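You operate a simulated robot arm through the tools that you are given. There is no shell and no other tool.

The job below is to be done with a simulated robot arm. You get a single attempt, and the scene is never put back.

## Task
Swap the silver nozzle's black cover for the grade the card names.
Fine: the grade is on the white card on the workbench; the black one goes in the SCRAP tray; the red and white knobs free the cover and end turned shut over the new one.

Only the result counts: the job must be done as asked and must still hold three seconds after the hand-in. Knocking over, shifting, dropping, spilling or breaking anything else fails it. Lids that push on must go on centred and level and be pressed home; caps that screw on are set level and turned clockwise until they are tight.

## Robot
A 6-joint arm with a two-finger parallel gripper, fixed in place. Base frame: the origin is at the foot of the arm, x ahead of it, y to its left, z up; the work surface is at about z = 880. Readings come in mm, degrees, newtons and seconds.
Its first joint turns from -166.0 to 166.0 degrees. Payload 3.91 kg.
The tool frame sits at the grasp point between the pads (the TCP): z along the fingers, y along the line on which they close. The tips reach 30 mm beyond it. The gripper opens to 110 mm. The fingers are 20 mm wide and 10 mm thick; the gripper's body (48 by 112 mm) begins 55 mm behind the TCP.
Orientation is that of the tool frame in the base frame, as a unit quaternion [x, y, z, w]. With the fingers straight down and closing along the base's y, the tool's x points along the base's -x, its y along +y and its z along -z.

## Interface
- The arm moves only by the tool nudge_tool. Its argument "moves" is a list of rows, each a list of 3 entries, a list of its own where there are three numbers: the shift along the tool's x, y, z in units of 150 mm (1.0 is 150 mm), then the turn, a rotation vector about the tool's x, y, z in units of 90 degrees (1.0 is 90 degrees), then the finger opening in mm, from 0 to 110. In form: [[[dx, dy, dz], [rx, ry, rz], grip], ...]. A call has 1 to 20 rows; each row is the pose to reach, as a shift and turn from the pose commanded when the call began, along the tool's axes at that moment. A call with a number of a shift or a turn outside -1 to 1 is refused whole. Each row takes 0.2 s and may step no farther than 50 mm and 8.6 degrees from the row before; otherwise, or with a gripper value out of range, the whole call is refused. A pose out of reach is approached as far as the arm can. The call stops where the force on the tool passes 40 N (or 10 N more than at its start, if that is more) or the arm is blocked; 0.2 s more then pass. Each finger travels about 108 mm/s and halts on what it meets, pressing with about 37 N; the grip force reading is that of the motor and also rises with nothing between the fingers. The clock runs only during rows and for 0.2 s after the last one: add rows that repeat a pose to give the fingers time. It gives the time, the measured TCP pose, the force on the tool (base axes), the opening and the grip force at its end, in the units of the frame above (readings bear some noise), with the torque about the TCP (base axes, N m) and any sound that the robot's microphone picked up, and new pictures: "show" is both (left out), scene, wrist or none.
- Cameras (640 x 400 px; columns grow to the right, rows downward): "scene" is fixed at [50.7, 648.4, 1662.3]; the picture's right is [-0.10, -1.00, 0.00], its down [-0.68, 0.07, -0.73] and it looks along [0.73, -0.07, -0.68] (base axes); focal length 214 px, centre (320, 200). "wrist" rides on the gripper at [72, 17, -103] in the tool frame; the picture's right is [-0.23, 0.97, 0.00], its down [-0.76, -0.18, -0.62] and it looks along [-0.61, -0.14, 0.78] (tool axes); focal length 222 px, centre (320, 200). There is no depth. A picture from a camera that has moved, and an enlarged one, comes with that camera's place and axes in the base frame and with its lens.
- enlarge(camera, box): a new picture of the part [left, top, right, bottom] of that camera's present view, enlarged. No time passes.
- hand_in(): hands the job in; it is judged then, once.

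Nothing tells you positions but the pictures and the camera data. Unless the task says otherwise, let go and move clear before handing in.

The tools are called after "Call:" by a JSON object that holds its "method" and its "body". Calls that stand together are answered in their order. nudge_tool: Moves the arm, as the interface text tells. Its arguments: {"type":"object","properties":{"moves":{"type":"array","items":{"type":"array"}},"show":{"type":"string","enum":["both","scene","wrist","none"]}},"required":["moves"]} The other tools are called the same way: enlarge (camera, box) takes an enlarged picture of a part of a camera's view; hand_in () hands the job in.

At the start:

```text
t: 0.0
ee_pos: [516.0, -379.8, 1280.6]
tool_rot: [0.0, 1.0, 0.0, 0.0]
ft_force: [0.7, -0.2, 0.8]
wrist_torque: [0.0, 0.0, 0.02]
gripper_width: 110.1
grasp_force: 0.1
```

scene: 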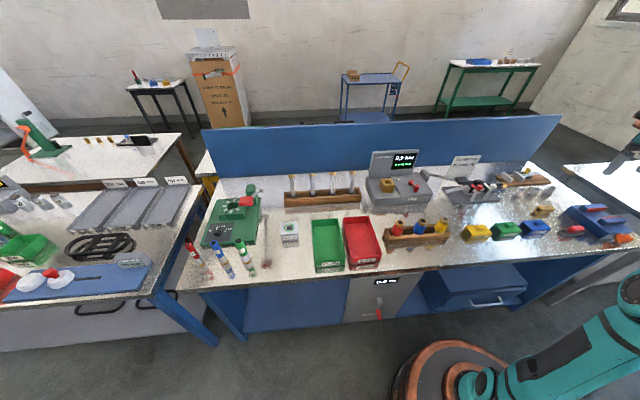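
wrist: 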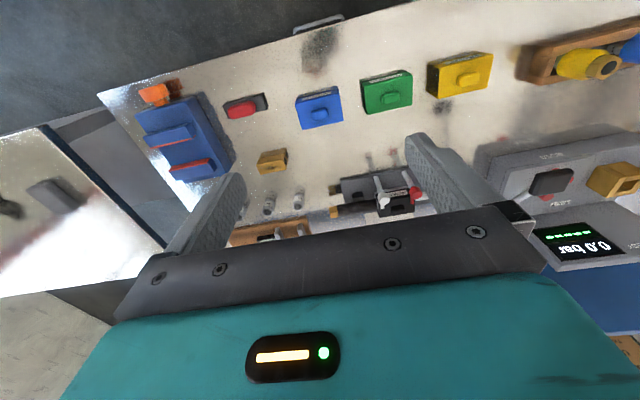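

I see a workbench with many items: a nozzle fixture with red and white knobs near the back right, coloured boxes along the front, a card, and trays. I'll zoom in to read the card and identify the parts.

Call:
{"method": "enlarge", "body": {"camera": "scene", "box": [420, 140, 580, 240]}}

Call:
{"method": "enlarge", "body": {"camera": "scene", "box": [260, 140, 440, 280]}}

Call:
{"method": "enlarge", "body": {"camera": "scene", "box": [520, 170, 640, 260]}}

Call:
{"method": "enlarge", "body": {"camera": "wrist", "box": [220, 40, 520, 240]}}

```text
4.00 times, centred on (500, 190) of scene
camera zoom: at [50.7, 648.4, 1662.3], right [-0.1, -1.0, 0.0], down [-0.68, 0.07, -0.73], along [0.73, -0.07, -0.68], focal length 858 px, centre (-400, 240)
```

zoom: 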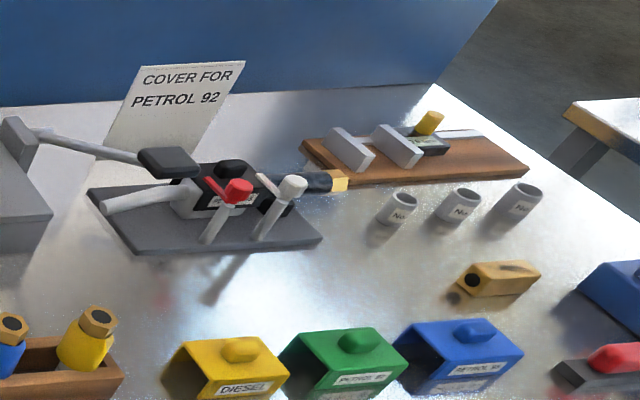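

```text
2.86 times, centred on (350, 210) of scene
camera zoom: at [50.7, 648.4, 1662.3], right [-0.1, -1.0, 0.0], down [-0.68, 0.07, -0.73], along [0.73, -0.07, -0.68], focal length 613 px, centre (234, 171)
```

zoom: 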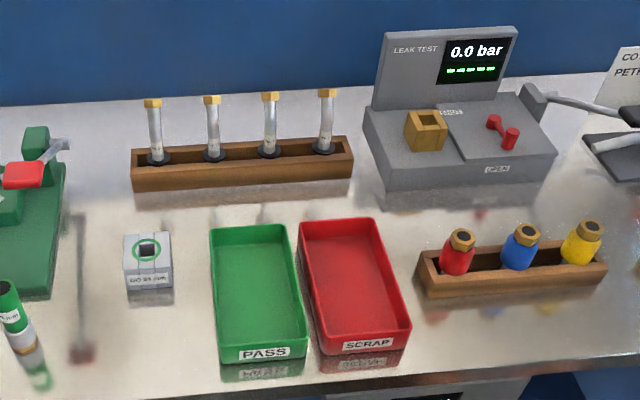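

```text
4.44 times, centred on (580, 215) of scene
camera zoom: at [50.7, 648.4, 1662.3], right [-0.1, -1.0, 0.0], down [-0.68, 0.07, -0.73], along [0.73, -0.07, -0.68], focal length 953 px, centre (-836, 133)
```

zoom: 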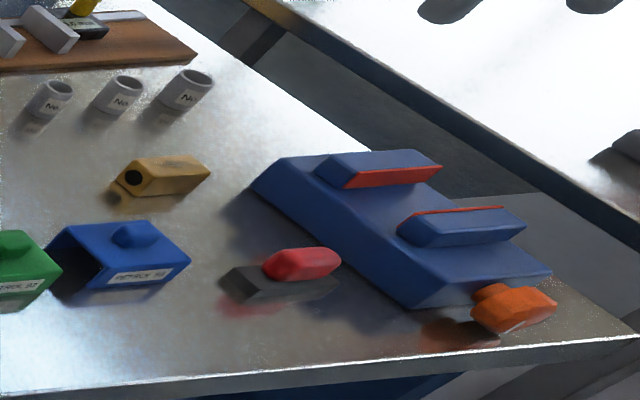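

```text
2.00 times, centred on (370, 140) of wrist
camera zoom: at [445.7, -361.7, 1386.3], right [0.23, 0.97, 0.0], down [0.76, -0.18, 0.62], along [0.61, -0.14, -0.78], focal length 444 px, centre (220, 320)
```

zoom: 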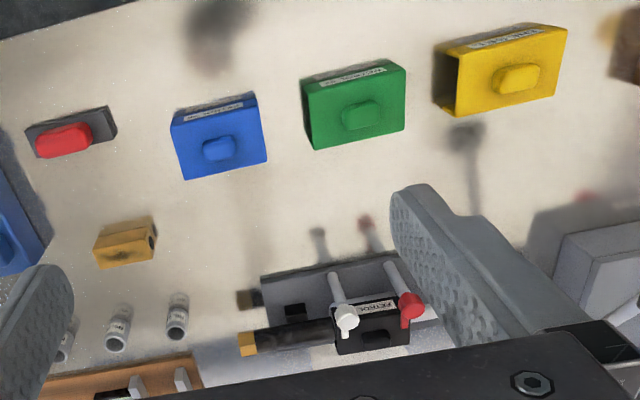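

The card reads "COVER FOR PETROL 92". I'll read the small labels on the green and blue covers and the black one.

Call:
{"method": "enlarge", "body": {"camera": "scene", "box": [488, 215, 528, 240]}}

Call:
{"method": "enlarge", "body": {"camera": "scene", "box": [516, 215, 556, 240]}}

Call:
{"method": "enlarge", "body": {"camera": "scene", "box": [440, 170, 510, 210]}}

Call:
{"method": "enlarge", "body": {"camera": "wrist", "box": [340, 150, 450, 220]}}

Call:
{"method": "enlarge", "body": {"camera": "wrist", "box": [290, 65, 430, 135]}}

```text
16.00 times, centred on (508, 228) of scene
camera zoom: at [50.7, 648.4, 1662.3], right [-0.1, -1.0, 0.0], down [-0.68, 0.07, -0.73], along [0.73, -0.07, -0.68], focal length 3432 px, centre (-2688, -240)
```

zoom: 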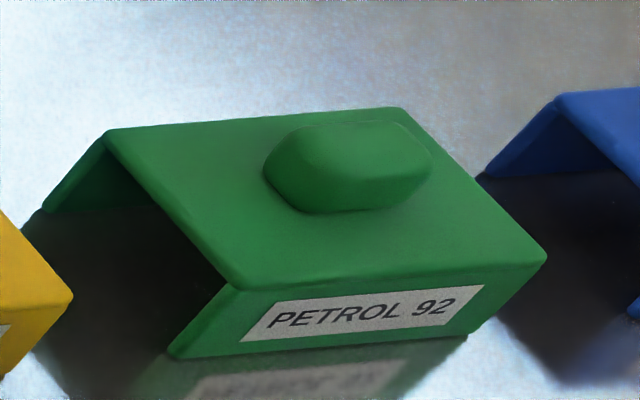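

```text
16.00 times, centred on (536, 228) of scene
camera zoom: at [50.7, 648.4, 1662.3], right [-0.1, -1.0, 0.0], down [-0.68, 0.07, -0.73], along [0.73, -0.07, -0.68], focal length 3432 px, centre (-3136, -240)
```

zoom: 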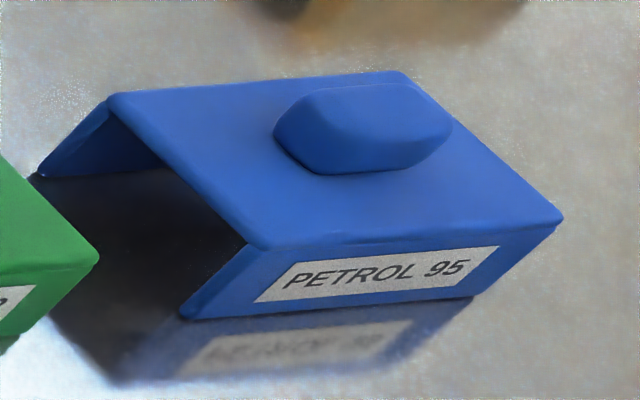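

```text
9.14 times, centred on (475, 190) of scene
camera zoom: at [50.7, 648.4, 1662.3], right [-0.1, -1.0, 0.0], down [-0.68, 0.07, -0.73], along [0.73, -0.07, -0.68], focal length 1961 px, centre (-1097, 291)
```

zoom: 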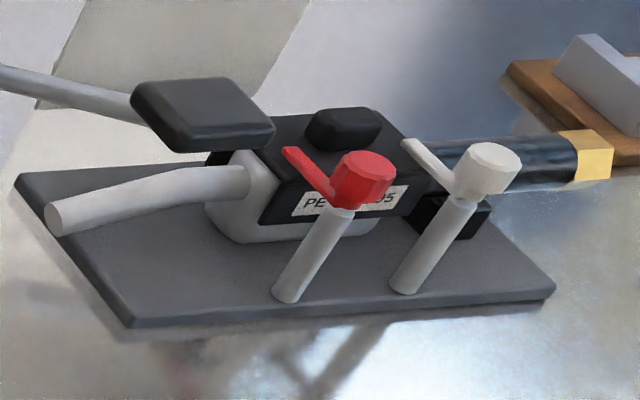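

```text
5.71 times, centred on (395, 185) of wrist
camera zoom: at [445.7, -361.7, 1386.3], right [0.23, 0.97, 0.0], down [0.76, -0.18, 0.62], along [0.61, -0.14, -0.78], focal length 1269 px, centre (-109, 286)
```

zoom: 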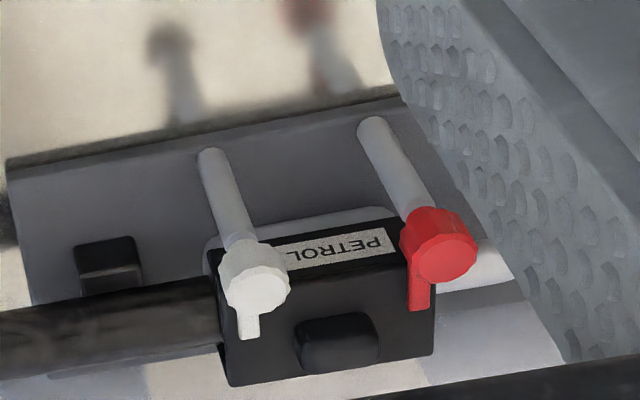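

```text
4.57 times, centred on (360, 100) of wrist
camera zoom: at [445.7, -361.7, 1386.3], right [0.23, 0.97, 0.0], down [0.76, -0.18, 0.62], along [0.61, -0.14, -0.78], focal length 1015 px, centre (137, 657)
```

zoom: 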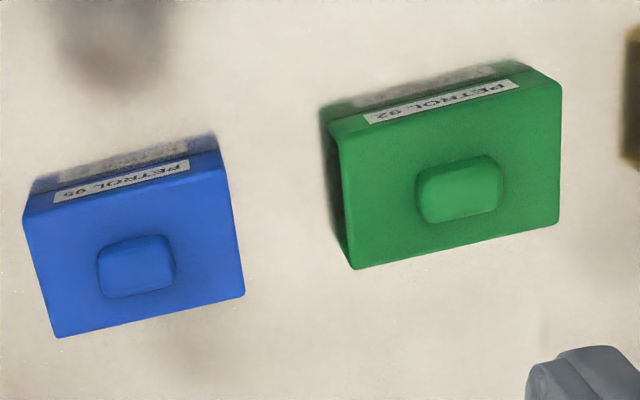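

The card names PETROL 92, which is the green cover. The black cover (PETROL 95) sits on the nozzle with red and white turn-knobs whose tabs lie over it. Next I look closer at the black pad/arm near the nozzle and the other surroundings.

Call:
{"method": "enlarge", "body": {"camera": "wrist", "box": [460, 120, 640, 240]}}

Call:
{"method": "enlarge", "body": {"camera": "scene", "box": [360, 140, 480, 215]}}

Call:
{"method": "enlarge", "body": {"camera": "scene", "box": [300, 205, 400, 275]}}

```text
3.33 times, centred on (550, 180) of wrist
camera zoom: at [445.7, -361.7, 1386.3], right [0.23, 0.97, 0.0], down [0.76, -0.18, 0.62], along [0.61, -0.14, -0.78], focal length 740 px, centre (-447, 267)
```

zoom: 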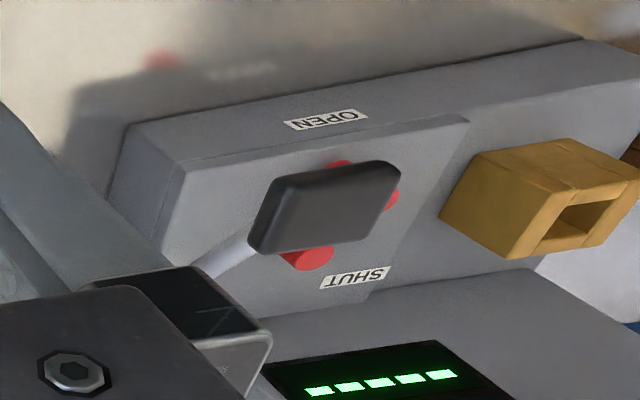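

```text
5.33 times, centred on (420, 178) of scene
camera zoom: at [50.7, 648.4, 1662.3], right [-0.1, -1.0, 0.0], down [-0.68, 0.07, -0.73], along [0.73, -0.07, -0.68], focal length 1144 px, centre (-213, 320)
```

zoom: 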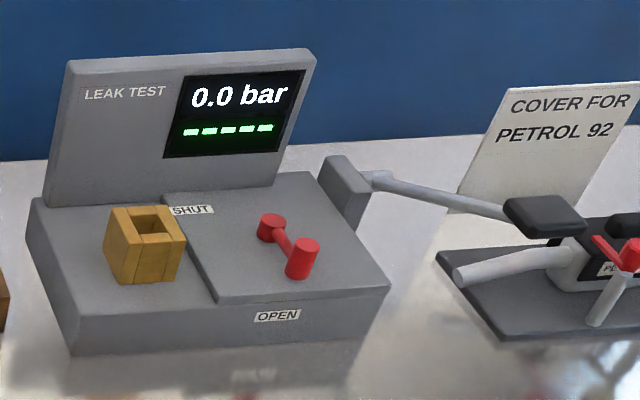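

```text
5.71 times, centred on (350, 240) of scene
camera zoom: at [50.7, 648.4, 1662.3], right [-0.1, -1.0, 0.0], down [-0.68, 0.07, -0.73], along [0.73, -0.07, -0.68], focal length 1226 px, centre (149, -29)
```

zoom: 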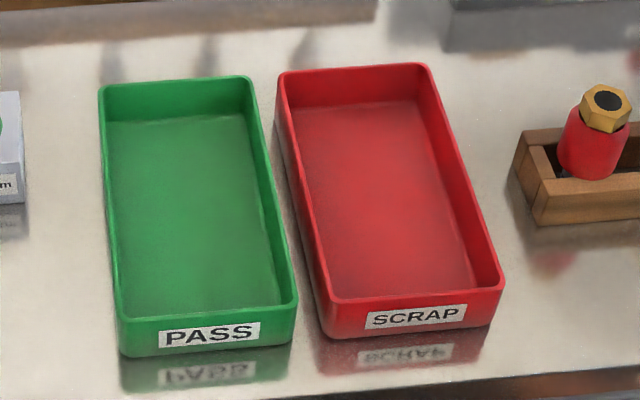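

The black pad on a stick is the leak tester's raised lever (around x≈735, y≈-41, z≈1084), which I must stay clear of. I'm moving the wrist camera closer to the nozzle for accurate measurement.

Call:
{"method": "nudge_tool", "body": {"moves": [[[-0.167, 0.105, 0.125], [0, 0, 0], 110], [[-0.333, 0.21, 0.25], [0, 0, 0], 110], [[-0.5, 0.315, 0.375], [0, 0, 0], 110], [[-0.667, 0.42, 0.5], [0, 0, 0], 110]], "show": "wrist"}}

```text
t: 1.0
ee_pos: [615.0, -314.8, 1207.7]
tool_rot: [0.0, 1.0, 0.0, 0.0]
ft_force: [0.1, 0.7, 0.4]
wrist_torque: [0.01, -0.05, 0.0]
gripper_width: 110.0
grasp_force: 0.0
camera wrist: at [544.5, -297.6, 1312.4], right [0.23, 0.97, 0.0], down [0.76, -0.18, 0.62], along [0.61, -0.14, -0.78], focal length 222 px, centre (320, 200)
```

wrist: 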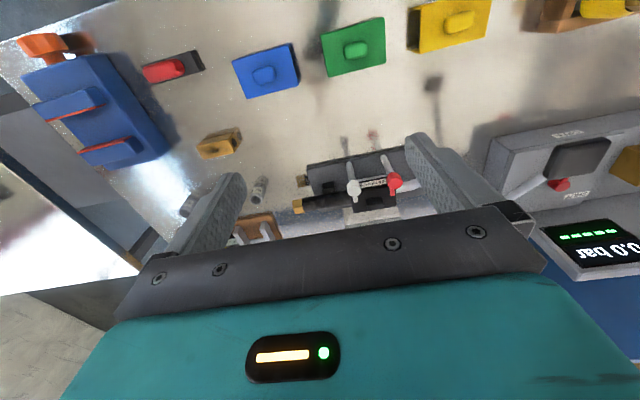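

The wrist camera is approaching; the nozzle fixture is near image centre. I continue closer with another step.

Call:
{"method": "nudge_tool", "body": {"moves": [[[-0.167, 0.1, 0.08], [0, 0, 0], 110], [[-0.333, 0.2, 0.16], [0, 0, 0], 110], [[-0.5, 0.3, 0.24], [0, 0, 0], 110], [[-0.667, 0.4, 0.32], [0, 0, 0], 110]], "show": "wrist"}}

Call:
{"method": "enlarge", "body": {"camera": "wrist", "box": [230, 100, 450, 230]}}

```text
t: 2.0
ee_pos: [714.6, -254.8, 1159.3]
tool_rot: [0.0, 1.0, 0.0, 0.0]
ft_force: [0.4, -0.3, 0.7]
wrist_torque: [0.0, -0.03, 0.0]
gripper_width: 109.8
grasp_force: 0.0
camera wrist: at [644.1, -238.8, 1262.9], right [0.23, 0.97, 0.0], down [0.76, -0.18, 0.62], along [0.61, -0.14, -0.78], focal length 222 px, centre (320, 200)
```

wrist: 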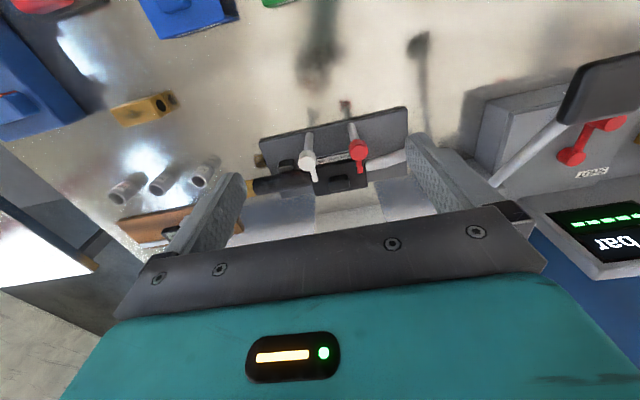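

```text
2.91 times, centred on (340, 165) of wrist
camera zoom: at [644.1, -238.8, 1262.9], right [0.23, 0.97, 0.0], down [0.76, -0.18, 0.62], along [0.61, -0.14, -0.78], focal length 646 px, centre (262, 302)
```

zoom: 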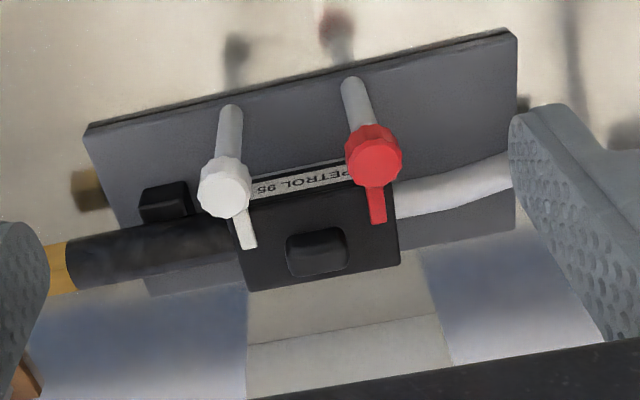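

The fixture looks aligned with the base axes: red knob ≈ (786,-220), white knob ≈ (787,-289), tops near z≈992, cover boss ≈ (846,-254,968). I'll now hover above the red knob and check the alignment.

Call:
{"method": "nudge_tool", "body": {"moves": [[[-0.156, 0.078, 0.178], [0, 0, 0], 110], [[-0.311, 0.156, 0.356], [0, 0, 0], 80], [[-0.467, 0.235, 0.533], [0, 0, 0], 60], [[-0.467, 0.235, 0.533], [0, 0, 0], 60]], "show": "both"}}

Call:
{"method": "enlarge", "body": {"camera": "wrist", "box": [200, 50, 460, 220]}}

Call:
{"method": "enlarge", "body": {"camera": "scene", "box": [430, 130, 530, 210]}}

```text
t: 3.0
ee_pos: [786.0, -219.3, 1078.5]
tool_rot: [0.0, 1.0, 0.0, 0.0]
ft_force: [0.9, -0.2, 0.4]
wrist_torque: [0.01, 0.0, -0.01]
gripper_width: 60.0
grasp_force: 0.0
camera wrist: at [715.4, -203.8, 1182.9], right [0.23, 0.97, 0.0], down [0.76, -0.18, 0.62], along [0.61, -0.14, -0.78], focal length 222 px, centre (320, 200)
```

scene: 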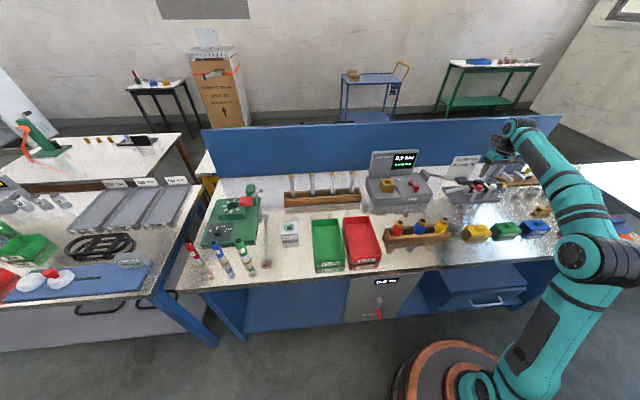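
wrist: 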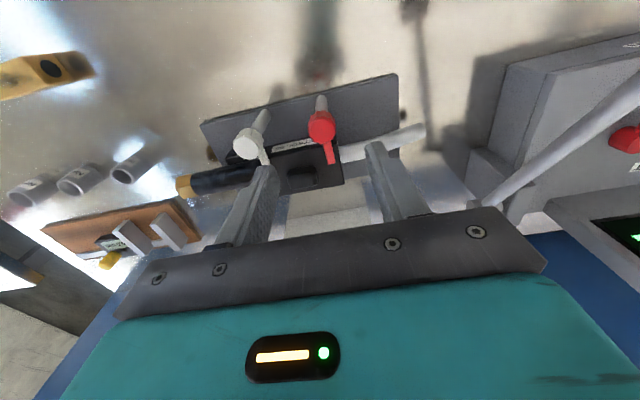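

```text
2.35 times, centred on (330, 135) of wrist
camera zoom: at [715.4, -203.8, 1182.9], right [0.23, 0.97, 0.0], down [0.76, -0.18, 0.62], along [0.61, -0.14, -0.78], focal length 523 px, centre (296, 353)
```

zoom: 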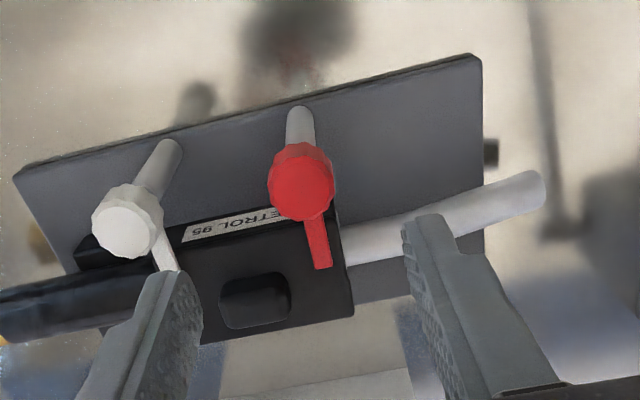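

```text
5.00 times, centred on (480, 170) of scene
camera zoom: at [50.7, 648.4, 1662.3], right [-0.1, -1.0, 0.0], down [-0.68, 0.07, -0.73], along [0.73, -0.07, -0.68], focal length 1072 px, centre (-480, 350)
```

zoom: 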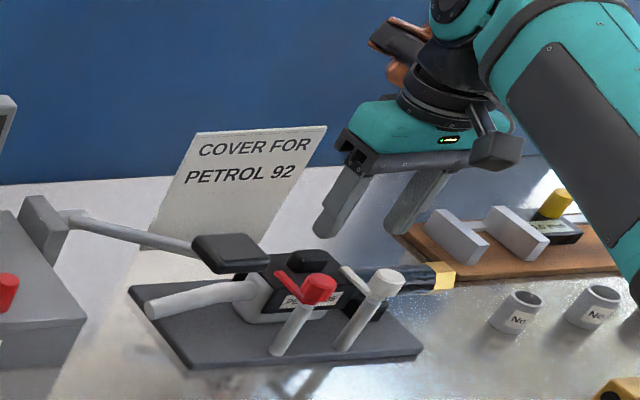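

The red knob is centred at about (786.5,-218.5), about 25 mm across, tab pointing +x over the cover. I'll lower the open fingers around it and check.

Call:
{"method": "nudge_tool", "body": {"moves": [[[-0.003, 0.006, 0.15], [0, 0, 0], 56], [[-0.003, 0.008, 0.3], [0, 0, 0], 56], [[-0.003, 0.008, 0.42], [0, 0, 0], 56], [[-0.003, 0.008, 0.42], [0, 0, 0], 56]], "show": "wrist"}}

Call:
{"method": "enlarge", "body": {"camera": "wrist", "box": [220, 80, 460, 230]}}

Call:
{"method": "enlarge", "body": {"camera": "scene", "box": [440, 150, 510, 205]}}

```text
t: 4.0
ee_pos: [787.3, -218.2, 1015.7]
tool_rot: [0.001, 1.0, 0.0, -0.001]
ft_force: [0.1, 0.8, -0.6]
wrist_torque: [-0.02, -0.02, -0.02]
gripper_width: 56.1
grasp_force: 0.1
camera wrist: at [716.4, -201.3, 1120.8], right [0.23, 0.97, 0.0], down [0.76, -0.18, 0.62], along [0.61, -0.14, -0.78], focal length 222 px, centre (320, 200)
```

wrist: 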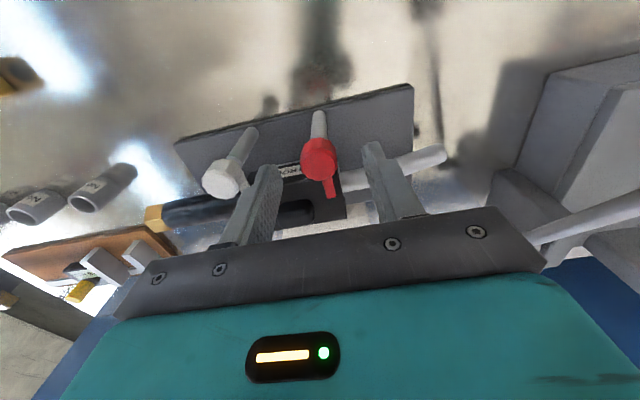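

```text
2.67 times, centred on (340, 155) of wrist
camera zoom: at [716.4, -201.3, 1120.8], right [0.23, 0.97, 0.0], down [0.76, -0.18, 0.62], along [0.61, -0.14, -0.78], focal length 592 px, centre (267, 320)
```

zoom: 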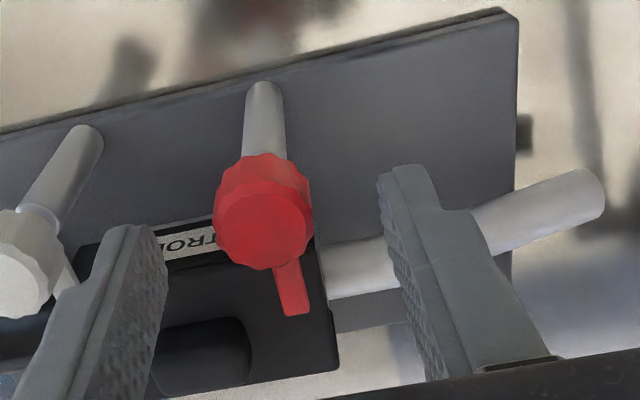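

```text
7.27 times, centred on (475, 178) of scene
camera zoom: at [50.7, 648.4, 1662.3], right [-0.1, -1.0, 0.0], down [-0.68, 0.07, -0.73], along [0.73, -0.07, -0.68], focal length 1560 px, centre (-807, 364)
```

zoom: 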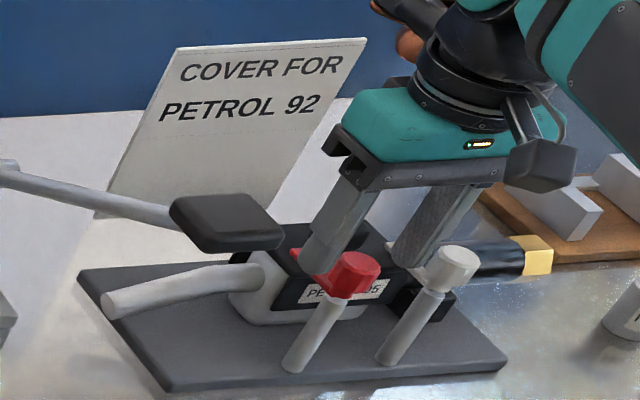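

The fingers straddle the red knob, centred within about 1 mm. I'll go down 20 mm and close on it.

Call:
{"method": "nudge_tool", "body": {"moves": [[[0, 0, 0.07], [0, 0, 0], 56], [[0, 0, 0.135], [0, 0, 0], 56], [[0, 0, 0.135], [0, 0, 0], 35], [[0, 0, 0.135], [0, 0, 0], 20], [[0, 0, 0.135], [0, 0, 0], 15], [[0, 0, 0.135], [0, 0, 0], 15]], "show": "wrist"}}

Call:
{"method": "enlarge", "body": {"camera": "wrist", "box": [220, 80, 460, 230]}}

Call:
{"method": "enlarge", "body": {"camera": "scene", "box": [440, 150, 510, 205]}}

```text
t: 5.4
ee_pos: [787.5, -218.9, 996.7]
tool_rot: [0.0, 1.0, 0.0, -0.001]
ft_force: [1.4, -7.0, -0.8]
wrist_torque: [-0.44, -0.78, 0.01]
gripper_width: 24.9
grasp_force: 44.5
camera wrist: at [716.6, -202.0, 1100.7], right [0.23, 0.97, 0.0], down [0.76, -0.18, 0.62], along [0.61, -0.14, -0.78], focal length 222 px, centre (320, 200)
```

wrist: 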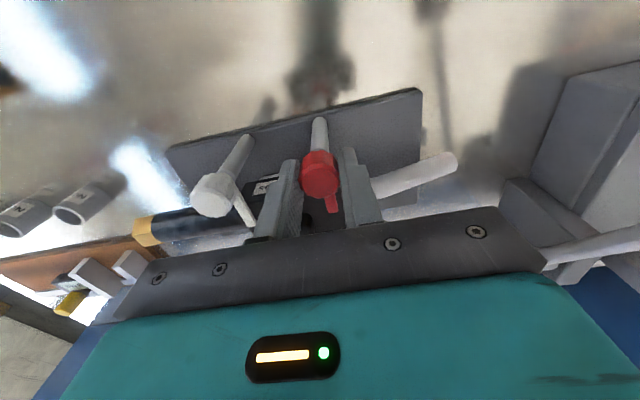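

```text
2.67 times, centred on (340, 155) of wrist
camera zoom: at [716.6, -202.0, 1100.7], right [0.23, 0.97, 0.0], down [0.76, -0.18, 0.62], along [0.61, -0.14, -0.78], focal length 592 px, centre (267, 320)
```

zoom: 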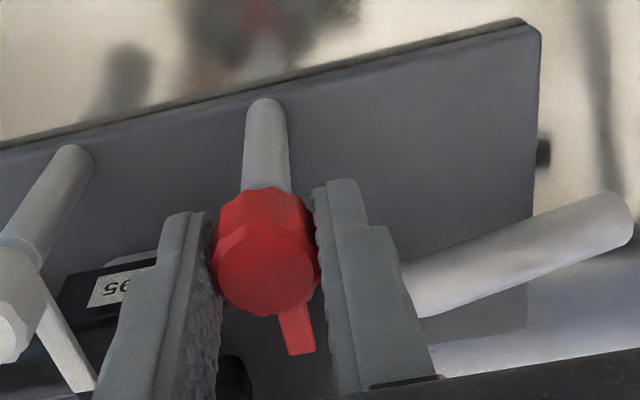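

```text
7.27 times, centred on (475, 178) of scene
camera zoom: at [50.7, 648.4, 1662.3], right [-0.1, -1.0, 0.0], down [-0.68, 0.07, -0.73], along [0.73, -0.07, -0.68], focal length 1560 px, centre (-807, 364)
```

zoom: 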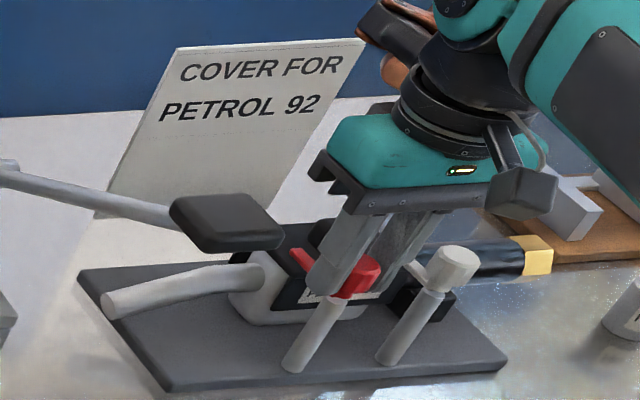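

The knob is held (24.9 mm wide). I'll test-turn it a little counter-clockwise seen from above (tab toward +y, away from the cover centre) and watch torque.

Call:
{"method": "nudge_tool", "body": {"moves": [[[0, -0.002, 0], [0, 0, -0.05], 15], [[0, -0.003, 0], [0, 0, -0.1], 15], [[0, -0.003, 0], [0, 0, -0.15], 15]], "show": "wrist"}}

Call:
{"method": "enlarge", "body": {"camera": "wrist", "box": [220, 80, 460, 230]}}

Call:
{"method": "enlarge", "body": {"camera": "scene", "box": [440, 150, 510, 205]}}

```text
t: 6.2
ee_pos: [789.2, -218.2, 995.7]
tool_rot: [-0.119, 0.993, 0.001, 0.001]
ft_force: [13.4, -9.0, 17.3]
wrist_torque: [0.27, 0.88, 0.01]
gripper_width: 24.9
grasp_force: 44.6
camera wrist: at [714.5, -219.3, 1100.5], right [-0.01, 1.0, 0.0], down [0.78, 0.01, 0.62], along [0.62, 0.0, -0.78], focal length 222 px, centre (320, 200)
```

wrist: 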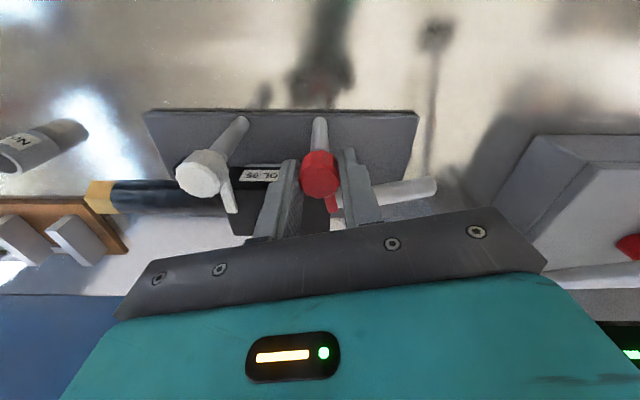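

```text
2.67 times, centred on (340, 155) of wrist
camera zoom: at [714.5, -219.3, 1100.5], right [-0.01, 1.0, 0.0], down [0.78, 0.01, 0.62], along [0.62, 0.0, -0.78], focal length 592 px, centre (267, 320)
```

zoom: 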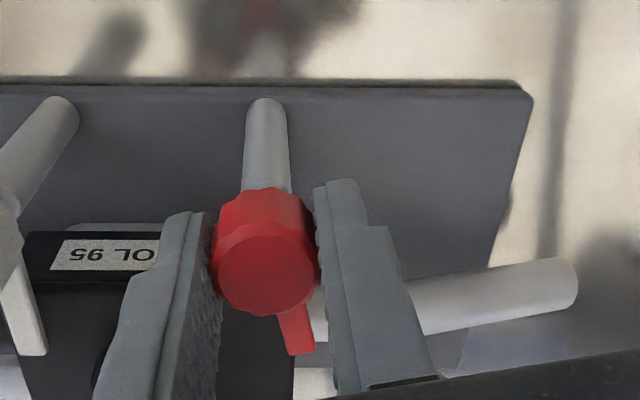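

```text
7.27 times, centred on (475, 178) of scene
camera zoom: at [50.7, 648.4, 1662.3], right [-0.1, -1.0, 0.0], down [-0.68, 0.07, -0.73], along [0.73, -0.07, -0.68], focal length 1560 px, centre (-807, 364)
```

zoom: 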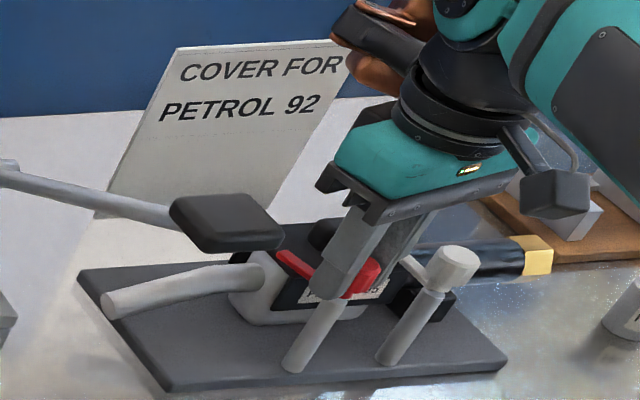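

The knob turns freely with the gripper, with modest side force. I'll nudge slightly toward +x to relieve it and carry on turning.

Call:
{"method": "nudge_tool", "body": {"moves": [[[-0.008, -0.002, -0.004], [0, 0, -0.04], 15], [[-0.01, -0.003, -0.004], [0, 0, -0.1], 15], [[-0.01, -0.003, -0.004], [0, 0, -0.16], 15]], "show": "wrist"}}

```text
t: 7.0
ee_pos: [787.0, -218.5, 996.5]
tool_rot: [-0.243, 0.97, 0.0, 0.0]
ft_force: [-18.8, 6.5, 3.7]
wrist_torque: [-0.53, 0.12, -0.04]
gripper_width: 24.7
grasp_force: 46.0
camera wrist: at [717.2, -237.7, 1100.7], right [-0.26, 0.97, 0.0], down [0.76, 0.2, 0.62], along [0.6, 0.16, -0.78], focal length 222 px, centre (320, 200)
```

wrist: 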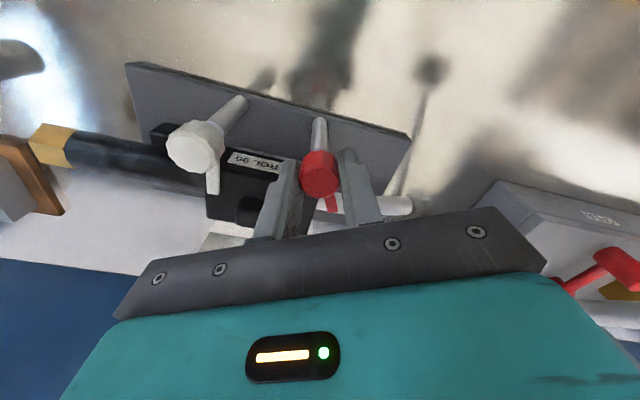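

Rotation is now about 28° with a small opposite side force; I'll trim back about 0.9 mm and keep turning.

Call:
{"method": "nudge_tool", "body": {"moves": [[[0.0044, 0.0046, 0], [0, 0, -0.06], 15], [[0.0044, 0.0046, 0], [0, 0, -0.13], 15], [[0.0044, 0.0046, 0], [0, 0, -0.2], 15]], "show": "wrist"}}

```text
t: 7.8
ee_pos: [786.4, -219.1, 995.5]
tool_rot: [-0.391, 0.92, 0.0, 0.001]
ft_force: [-19.5, 8.0, -4.2]
wrist_torque: [-0.65, 0.16, -0.03]
gripper_width: 24.8
grasp_force: 45.2
camera wrist: at [726.4, -258.8, 1100.6], right [-0.54, 0.84, 0.0], down [0.66, 0.42, 0.62], along [0.52, 0.34, -0.78], focal length 222 px, centre (320, 200)
```

wrist: 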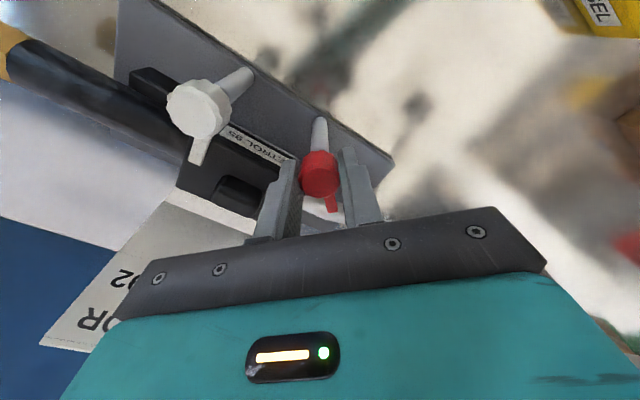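

Turned about 46°, side force along the clamp direction; trimming about 1.2 mm and continuing the turn.

Call:
{"method": "nudge_tool", "body": {"moves": [[[0.001, 0.008, 0], [0, 0, -0.05], 15], [[0.001, 0.008, 0], [0, 0, -0.12], 15], [[0.001, 0.008, 0], [0, 0, -0.2], 15], [[0.001, 0.008, 0], [0, 0, -0.28], 15]], "show": "wrist"}}

```text
t: 8.8
ee_pos: [789.0, -218.0, 995.0]
tool_rot: [-0.582, 0.813, 0.0, 0.0]
ft_force: [3.0, 7.0, -2.2]
wrist_torque: [0.79, -0.97, 0.0]
gripper_width: 24.8
grasp_force: 44.1
camera wrist: at [749.3, -281.4, 1100.6], right [-0.85, 0.53, 0.0], down [0.41, 0.66, 0.62], along [0.33, 0.53, -0.78], focal length 222 px, centre (320, 200)
```

wrist: 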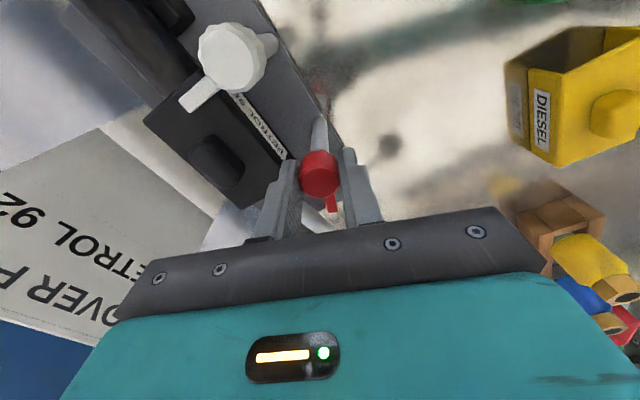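

Now at 71° with low forces. I'll continue to about 92°.

Call:
{"method": "nudge_tool", "body": {"moves": [[[0, 0, 0], [0, 0, -0.06], 15], [[0, 0, 0], [0, 0, -0.12], 15], [[0, 0, 0], [0, 0, -0.18], 15], [[0, 0, 0], [0, 0, -0.22], 15]], "show": "both"}}

Call:
{"method": "enlarge", "body": {"camera": "scene", "box": [440, 150, 510, 205]}}

Call:
{"method": "enlarge", "body": {"camera": "wrist", "box": [160, 20, 460, 230]}}

```text
t: 9.8
ee_pos: [786.8, -219.5, 995.7]
tool_rot: [0.713, -0.702, 0.0, 0.0]
ft_force: [4.6, -3.4, -1.1]
wrist_torque: [-0.31, -0.16, -0.57]
gripper_width: 24.2
grasp_force: 45.3
camera wrist: at [772.7, -292.1, 1100.6], right [-0.98, 0.21, 0.0], down [0.17, 0.76, 0.62], along [0.13, 0.61, -0.78], focal length 222 px, centre (320, 200)
```

scene: 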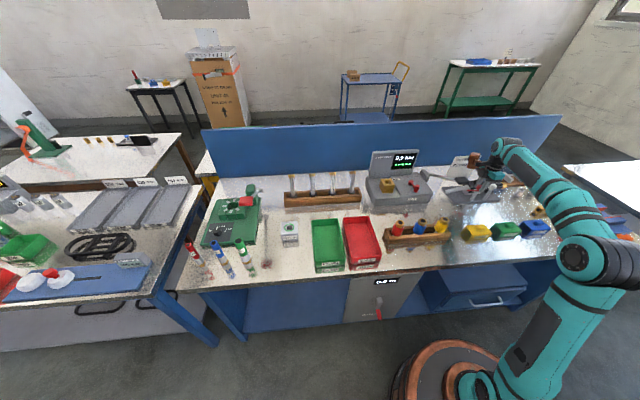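
wrist: 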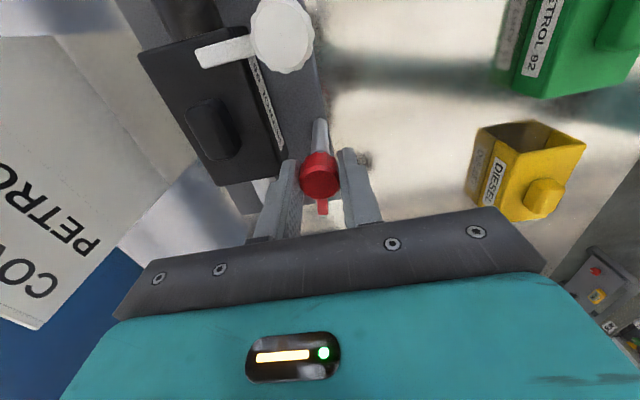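

```text
7.27 times, centred on (475, 178) of scene
camera zoom: at [50.7, 648.4, 1662.3], right [-0.1, -1.0, 0.0], down [-0.68, 0.07, -0.73], along [0.73, -0.07, -0.68], focal length 1560 px, centre (-807, 364)
```

zoom: 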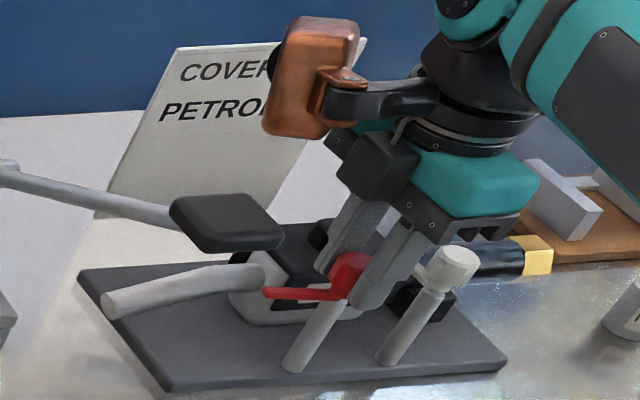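

```text
1.90 times, centred on (310, 125) of wrist
camera zoom: at [772.7, -292.1, 1100.6], right [-0.98, 0.21, 0.0], down [0.17, 0.76, 0.62], along [0.13, 0.61, -0.78], focal length 423 px, centre (339, 343)
```

zoom: 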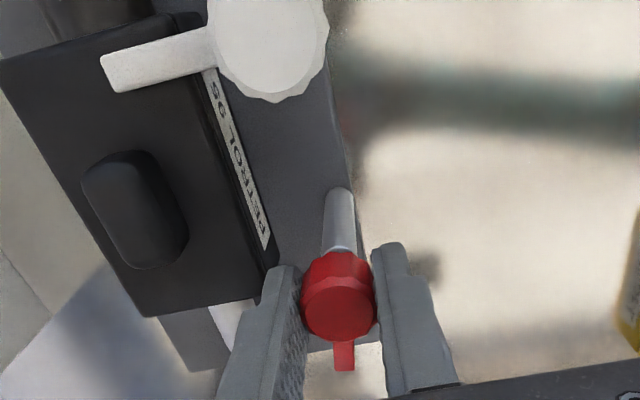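

The red tab now points +y, clear of the cover, and a stop seems to be felt at about 90°. I'll release, rise, and turn the wrist back while moving over the white knob.

Call:
{"method": "nudge_tool", "body": {"moves": [[[0, 0, 0], [0, 0, 0], 34], [[0, 0, 0], [0, 0, 0], 38], [[0, 0, -0.1], [0, 0, 0], 38], [[0, 0, -0.25], [0, 0, 0], 45], [[0, 0, -0.45], [0, 0, 0], 56]], "show": "both"}}

Call:
{"method": "enlarge", "body": {"camera": "scene", "box": [440, 150, 510, 205]}}

Call:
{"method": "enlarge", "body": {"camera": "wrist", "box": [160, 20, 460, 230]}}

```text
t: 11.0
ee_pos: [786.7, -217.2, 1062.4]
tool_rot: [0.713, -0.701, 0.001, 0.001]
ft_force: [-0.5, 0.1, -0.9]
wrist_torque: [-0.01, 0.06, 0.0]
gripper_width: 56.0
grasp_force: 0.2
camera wrist: at [772.2, -290.6, 1167.4], right [-0.98, 0.21, 0.0], down [0.17, 0.76, 0.62], along [0.13, 0.61, -0.78], focal length 222 px, centre (320, 200)
```

scene: 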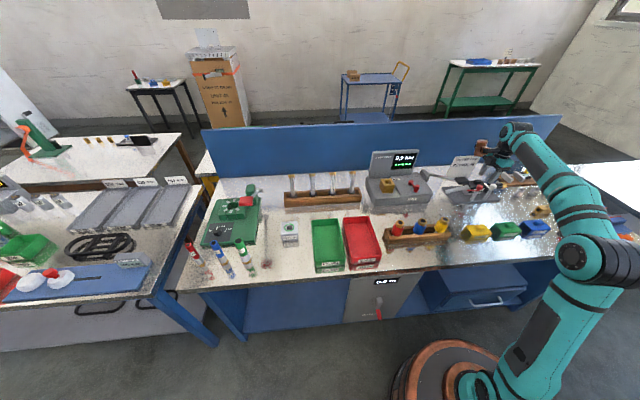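
wrist: 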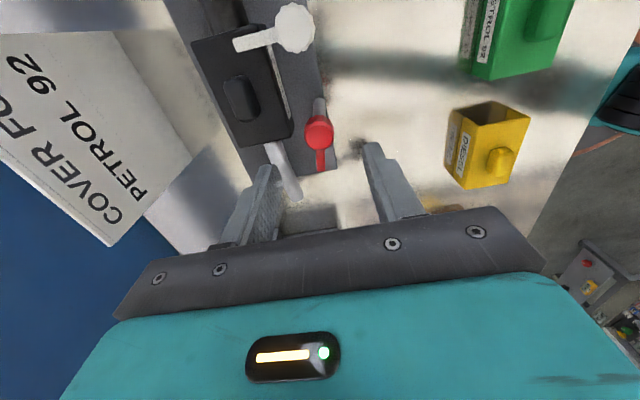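

```text
7.27 times, centred on (475, 178) of scene
camera zoom: at [50.7, 648.4, 1662.3], right [-0.1, -1.0, 0.0], down [-0.68, 0.07, -0.73], along [0.73, -0.07, -0.68], focal length 1560 px, centre (-807, 364)
```

zoom: 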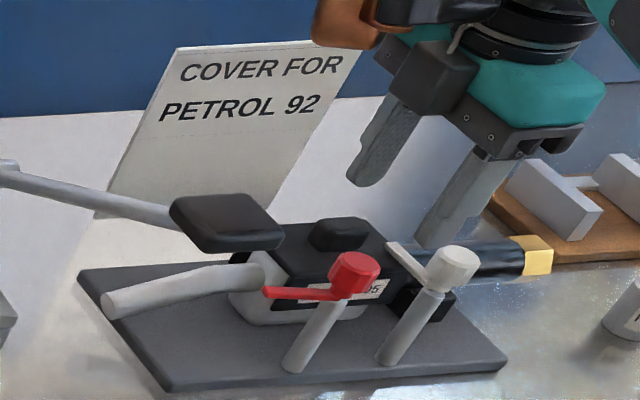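

```text
1.90 times, centred on (310, 125) of wrist
camera zoom: at [772.2, -290.6, 1167.4], right [-0.98, 0.21, 0.0], down [0.17, 0.76, 0.62], along [0.13, 0.61, -0.78], focal length 423 px, centre (339, 343)
```

zoom: 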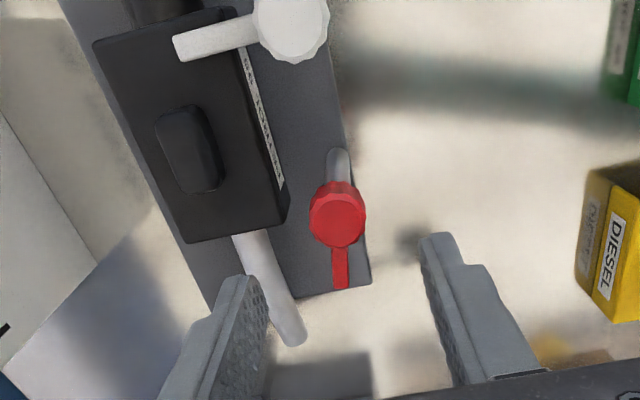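

The red tab is at roughly 80–90°, pointing +y, off the cover. I'll now move over the white knob (about 70 mm toward -y), turning the wrist back to its original heading.

Call:
{"method": "nudge_tool", "body": {"moves": [[[0.04, 0.001, 0], [0, 0, 0.09], 56], [[0.08, 0.001, 0], [0, 0, 0.18], 56], [[0.12, 0.002, 0], [0, 0, 0.27], 56], [[0.16, 0.003, 0], [0, 0, 0.36], 56], [[0.2, 0.003, 0], [0, 0, 0.45], 56], [[0.24, 0.004, 0], [0, 0, 0.54], 56], [[0.28, 0.005, 0], [0, 0, 0.63], 56], [[0.32, 0.006, 0], [0, 0, 0.72], 56], [[0.36, 0.006, 0], [0, 0, 0.81], 56], [[0.42, 0.007, 0], [0, 0, 0.9], 56], [[0.47, 0.007, 0], [0, 0, 0.99], 56], [[0.47, 0.007, 0], [0, 0, 1.0], 56], [[0.47, 0.007, 0.1], [0, 0, 1.0], 56]], "show": "wrist"}}

Call:
{"method": "enlarge", "body": {"camera": "wrist", "box": [200, 60, 480, 230]}}

```text
t: 13.8
ee_pos: [786.2, -288.7, 1047.2]
tool_rot: [-0.007, 1.0, 0.001, 0.0]
ft_force: [-0.5, 0.1, 0.9]
wrist_torque: [0.01, 0.03, 0.04]
gripper_width: 56.0
grasp_force: 0.1
camera wrist: at [714.7, -272.9, 1152.7], right [0.21, 0.98, 0.0], down [0.76, -0.17, 0.62], along [0.61, -0.13, -0.78], focal length 222 px, centre (320, 200)
```

wrist: 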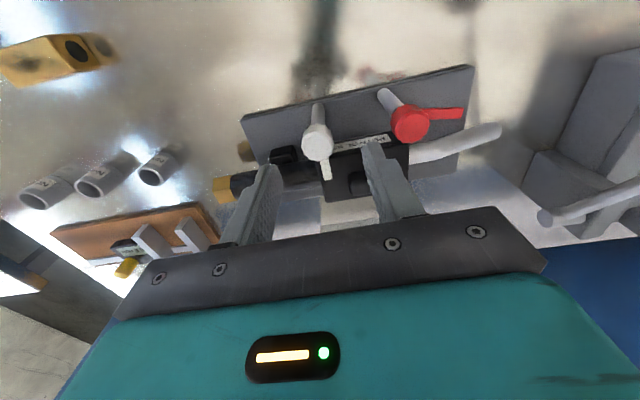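

```text
2.29 times, centred on (340, 145) of wrist
camera zoom: at [714.7, -272.9, 1152.7], right [0.21, 0.98, 0.0], down [0.76, -0.17, 0.62], along [0.61, -0.13, -0.78], focal length 508 px, centre (274, 326)
```

zoom: 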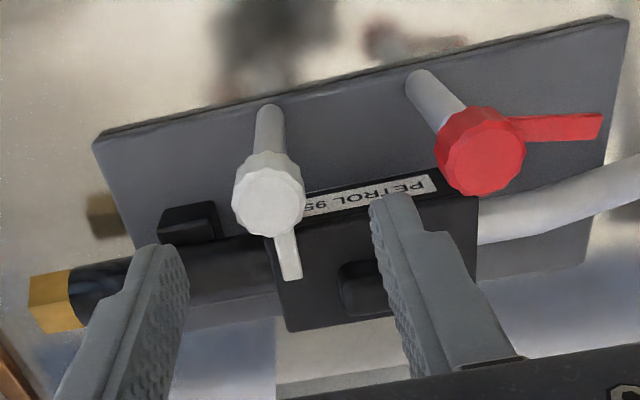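

The white knob is centred about 1 mm toward -y from the tool; I'll trim, descend over it and grip.

Call:
{"method": "nudge_tool", "body": {"moves": [[[0, -0.006, 0.12], [0, 0, 0], 56], [[0, -0.006, 0.24], [0, 0, 0], 56], [[0, -0.006, 0.35], [0, 0, 0], 56], [[0, -0.006, 0.35], [0, 0, 0], 36], [[0, -0.006, 0.35], [0, 0, 0], 20], [[0, -0.006, 0.35], [0, 0, 0], 15], [[0, -0.006, 0.35], [0, 0, 0], 15]], "show": "wrist"}}

Call:
{"method": "enlarge", "body": {"camera": "wrist", "box": [220, 80, 460, 230]}}

```text
t: 15.4
ee_pos: [788.4, -289.3, 995.8]
tool_rot: [-0.008, 1.0, 0.0, -0.001]
ft_force: [-0.7, -1.7, -3.3]
wrist_torque: [-0.6, -0.96, -0.01]
gripper_width: 25.0
grasp_force: 45.2
camera wrist: at [716.1, -275.1, 1100.5], right [0.21, 0.98, 0.0], down [0.76, -0.17, 0.62], along [0.61, -0.13, -0.78], focal length 222 px, centre (320, 200)
```

wrist: 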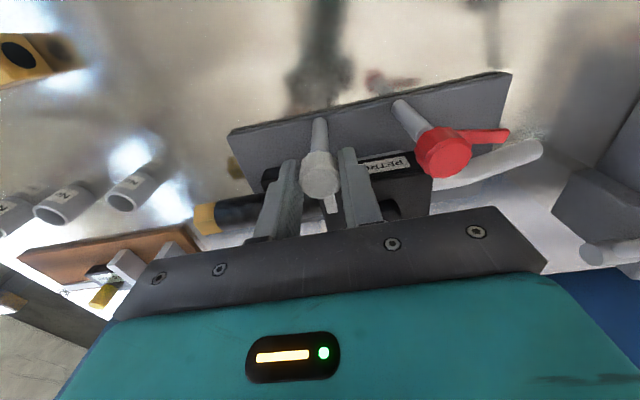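

```text
2.67 times, centred on (340, 155) of wrist
camera zoom: at [716.1, -275.1, 1100.5], right [0.21, 0.98, 0.0], down [0.76, -0.17, 0.62], along [0.61, -0.13, -0.78], focal length 592 px, centre (267, 320)
```

zoom: 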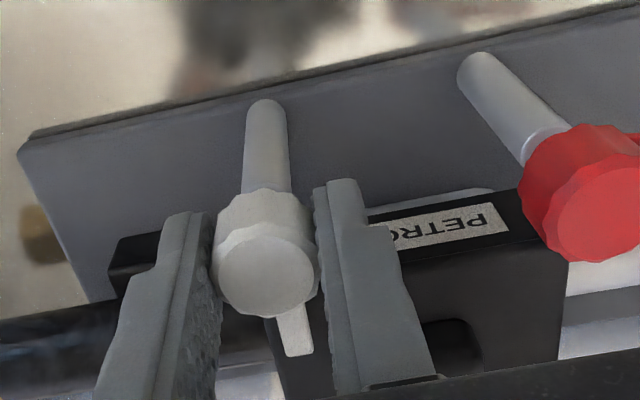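

White knob gripped, well centred. Test-turn clockwise seen from above (tab toward -y, outward) and check the torque.

Call:
{"method": "nudge_tool", "body": {"moves": [[[0, 0, 0], [0, 0, 0.05], 15], [[0, 0, 0], [0, 0, 0.1], 15], [[0, 0, 0], [0, 0, 0.15], 15]], "show": "wrist"}}

Call:
{"method": "enlarge", "body": {"camera": "wrist", "box": [220, 80, 460, 230]}}

```text
t: 16.2
ee_pos: [787.9, -290.6, 996.3]
tool_rot: [0.112, 0.994, 0.0, 0.0]
ft_force: [9.8, -11.1, 7.0]
wrist_torque: [-0.66, -1.04, 0.01]
gripper_width: 25.0
grasp_force: 45.2
camera wrist: at [721.7, -258.6, 1100.4], right [0.43, 0.9, 0.0], down [0.7, -0.34, 0.62], along [0.56, -0.27, -0.78], focal length 222 px, centre (320, 200)
```

wrist: 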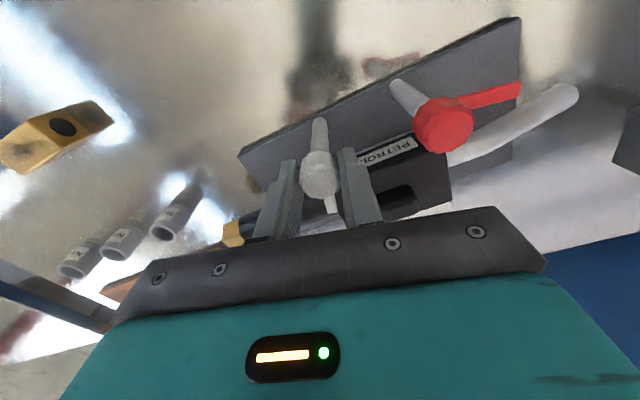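

```text
2.67 times, centred on (340, 155) of wrist
camera zoom: at [721.7, -258.6, 1100.4], right [0.43, 0.9, 0.0], down [0.7, -0.34, 0.62], along [0.56, -0.27, -0.78], focal length 592 px, centre (267, 320)
```

zoom: 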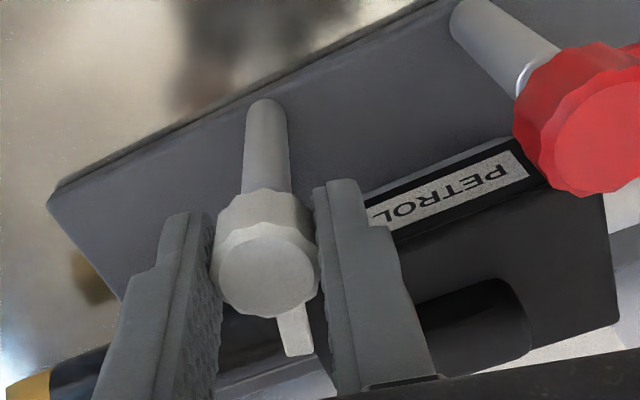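

It turns freely clockwise. I trim slightly and continue.

Call:
{"method": "nudge_tool", "body": {"moves": [[[-0.003, -0.003, 0], [0, 0, 0.06], 15], [[-0.003, -0.003, 0], [0, 0, 0.14], 15], [[-0.003, -0.003, 0], [0, 0, 0.22], 15], [[-0.003, -0.003, 0], [0, 0, 0.28], 15]], "show": "none"}}

```text
t: 17.2
ee_pos: [787.0, -290.3, 995.1]
tool_rot: [0.325, 0.946, 0.0, 0.0]
ft_force: [-7.2, -8.6, 2.1]
wrist_torque: [0.31, -0.32, 0.02]
gripper_width: 25.0
grasp_force: 45.5
```

About -38° now with low forces; continuing the turn with another small trim.

Call:
{"method": "nudge_tool", "body": {"moves": [[[0, -0.0035, 0], [0, 0, 0.06], 15], [[0, -0.0035, 0], [0, 0, 0.14], 15], [[0, -0.0035, 0], [0, 0, 0.22], 15], [[0, -0.0035, 0], [0, 0, 0.3], 15]], "show": "wrist"}}

```text
t: 18.2
ee_pos: [787.9, -290.5, 995.9]
tool_rot: [0.536, 0.845, 0.0, 0.0]
ft_force: [6.4, -8.3, 11.6]
wrist_torque: [-0.88, 0.42, 0.01]
gripper_width: 24.8
grasp_force: 44.9
camera wrist: at [773.0, -218.4, 1100.4], right [0.98, 0.21, 0.0], down [0.16, -0.76, 0.62], along [0.13, -0.61, -0.78], focal length 222 px, centre (320, 200)
```

wrist: 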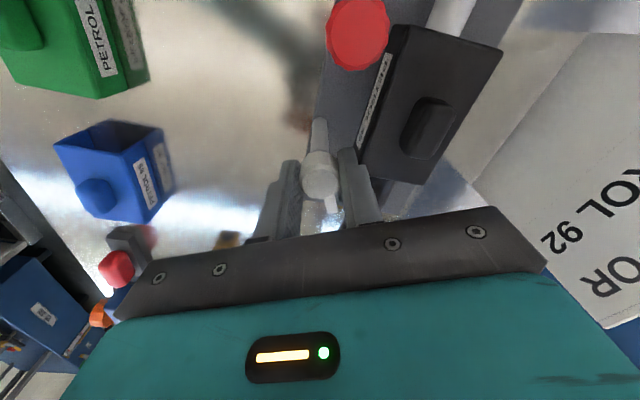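

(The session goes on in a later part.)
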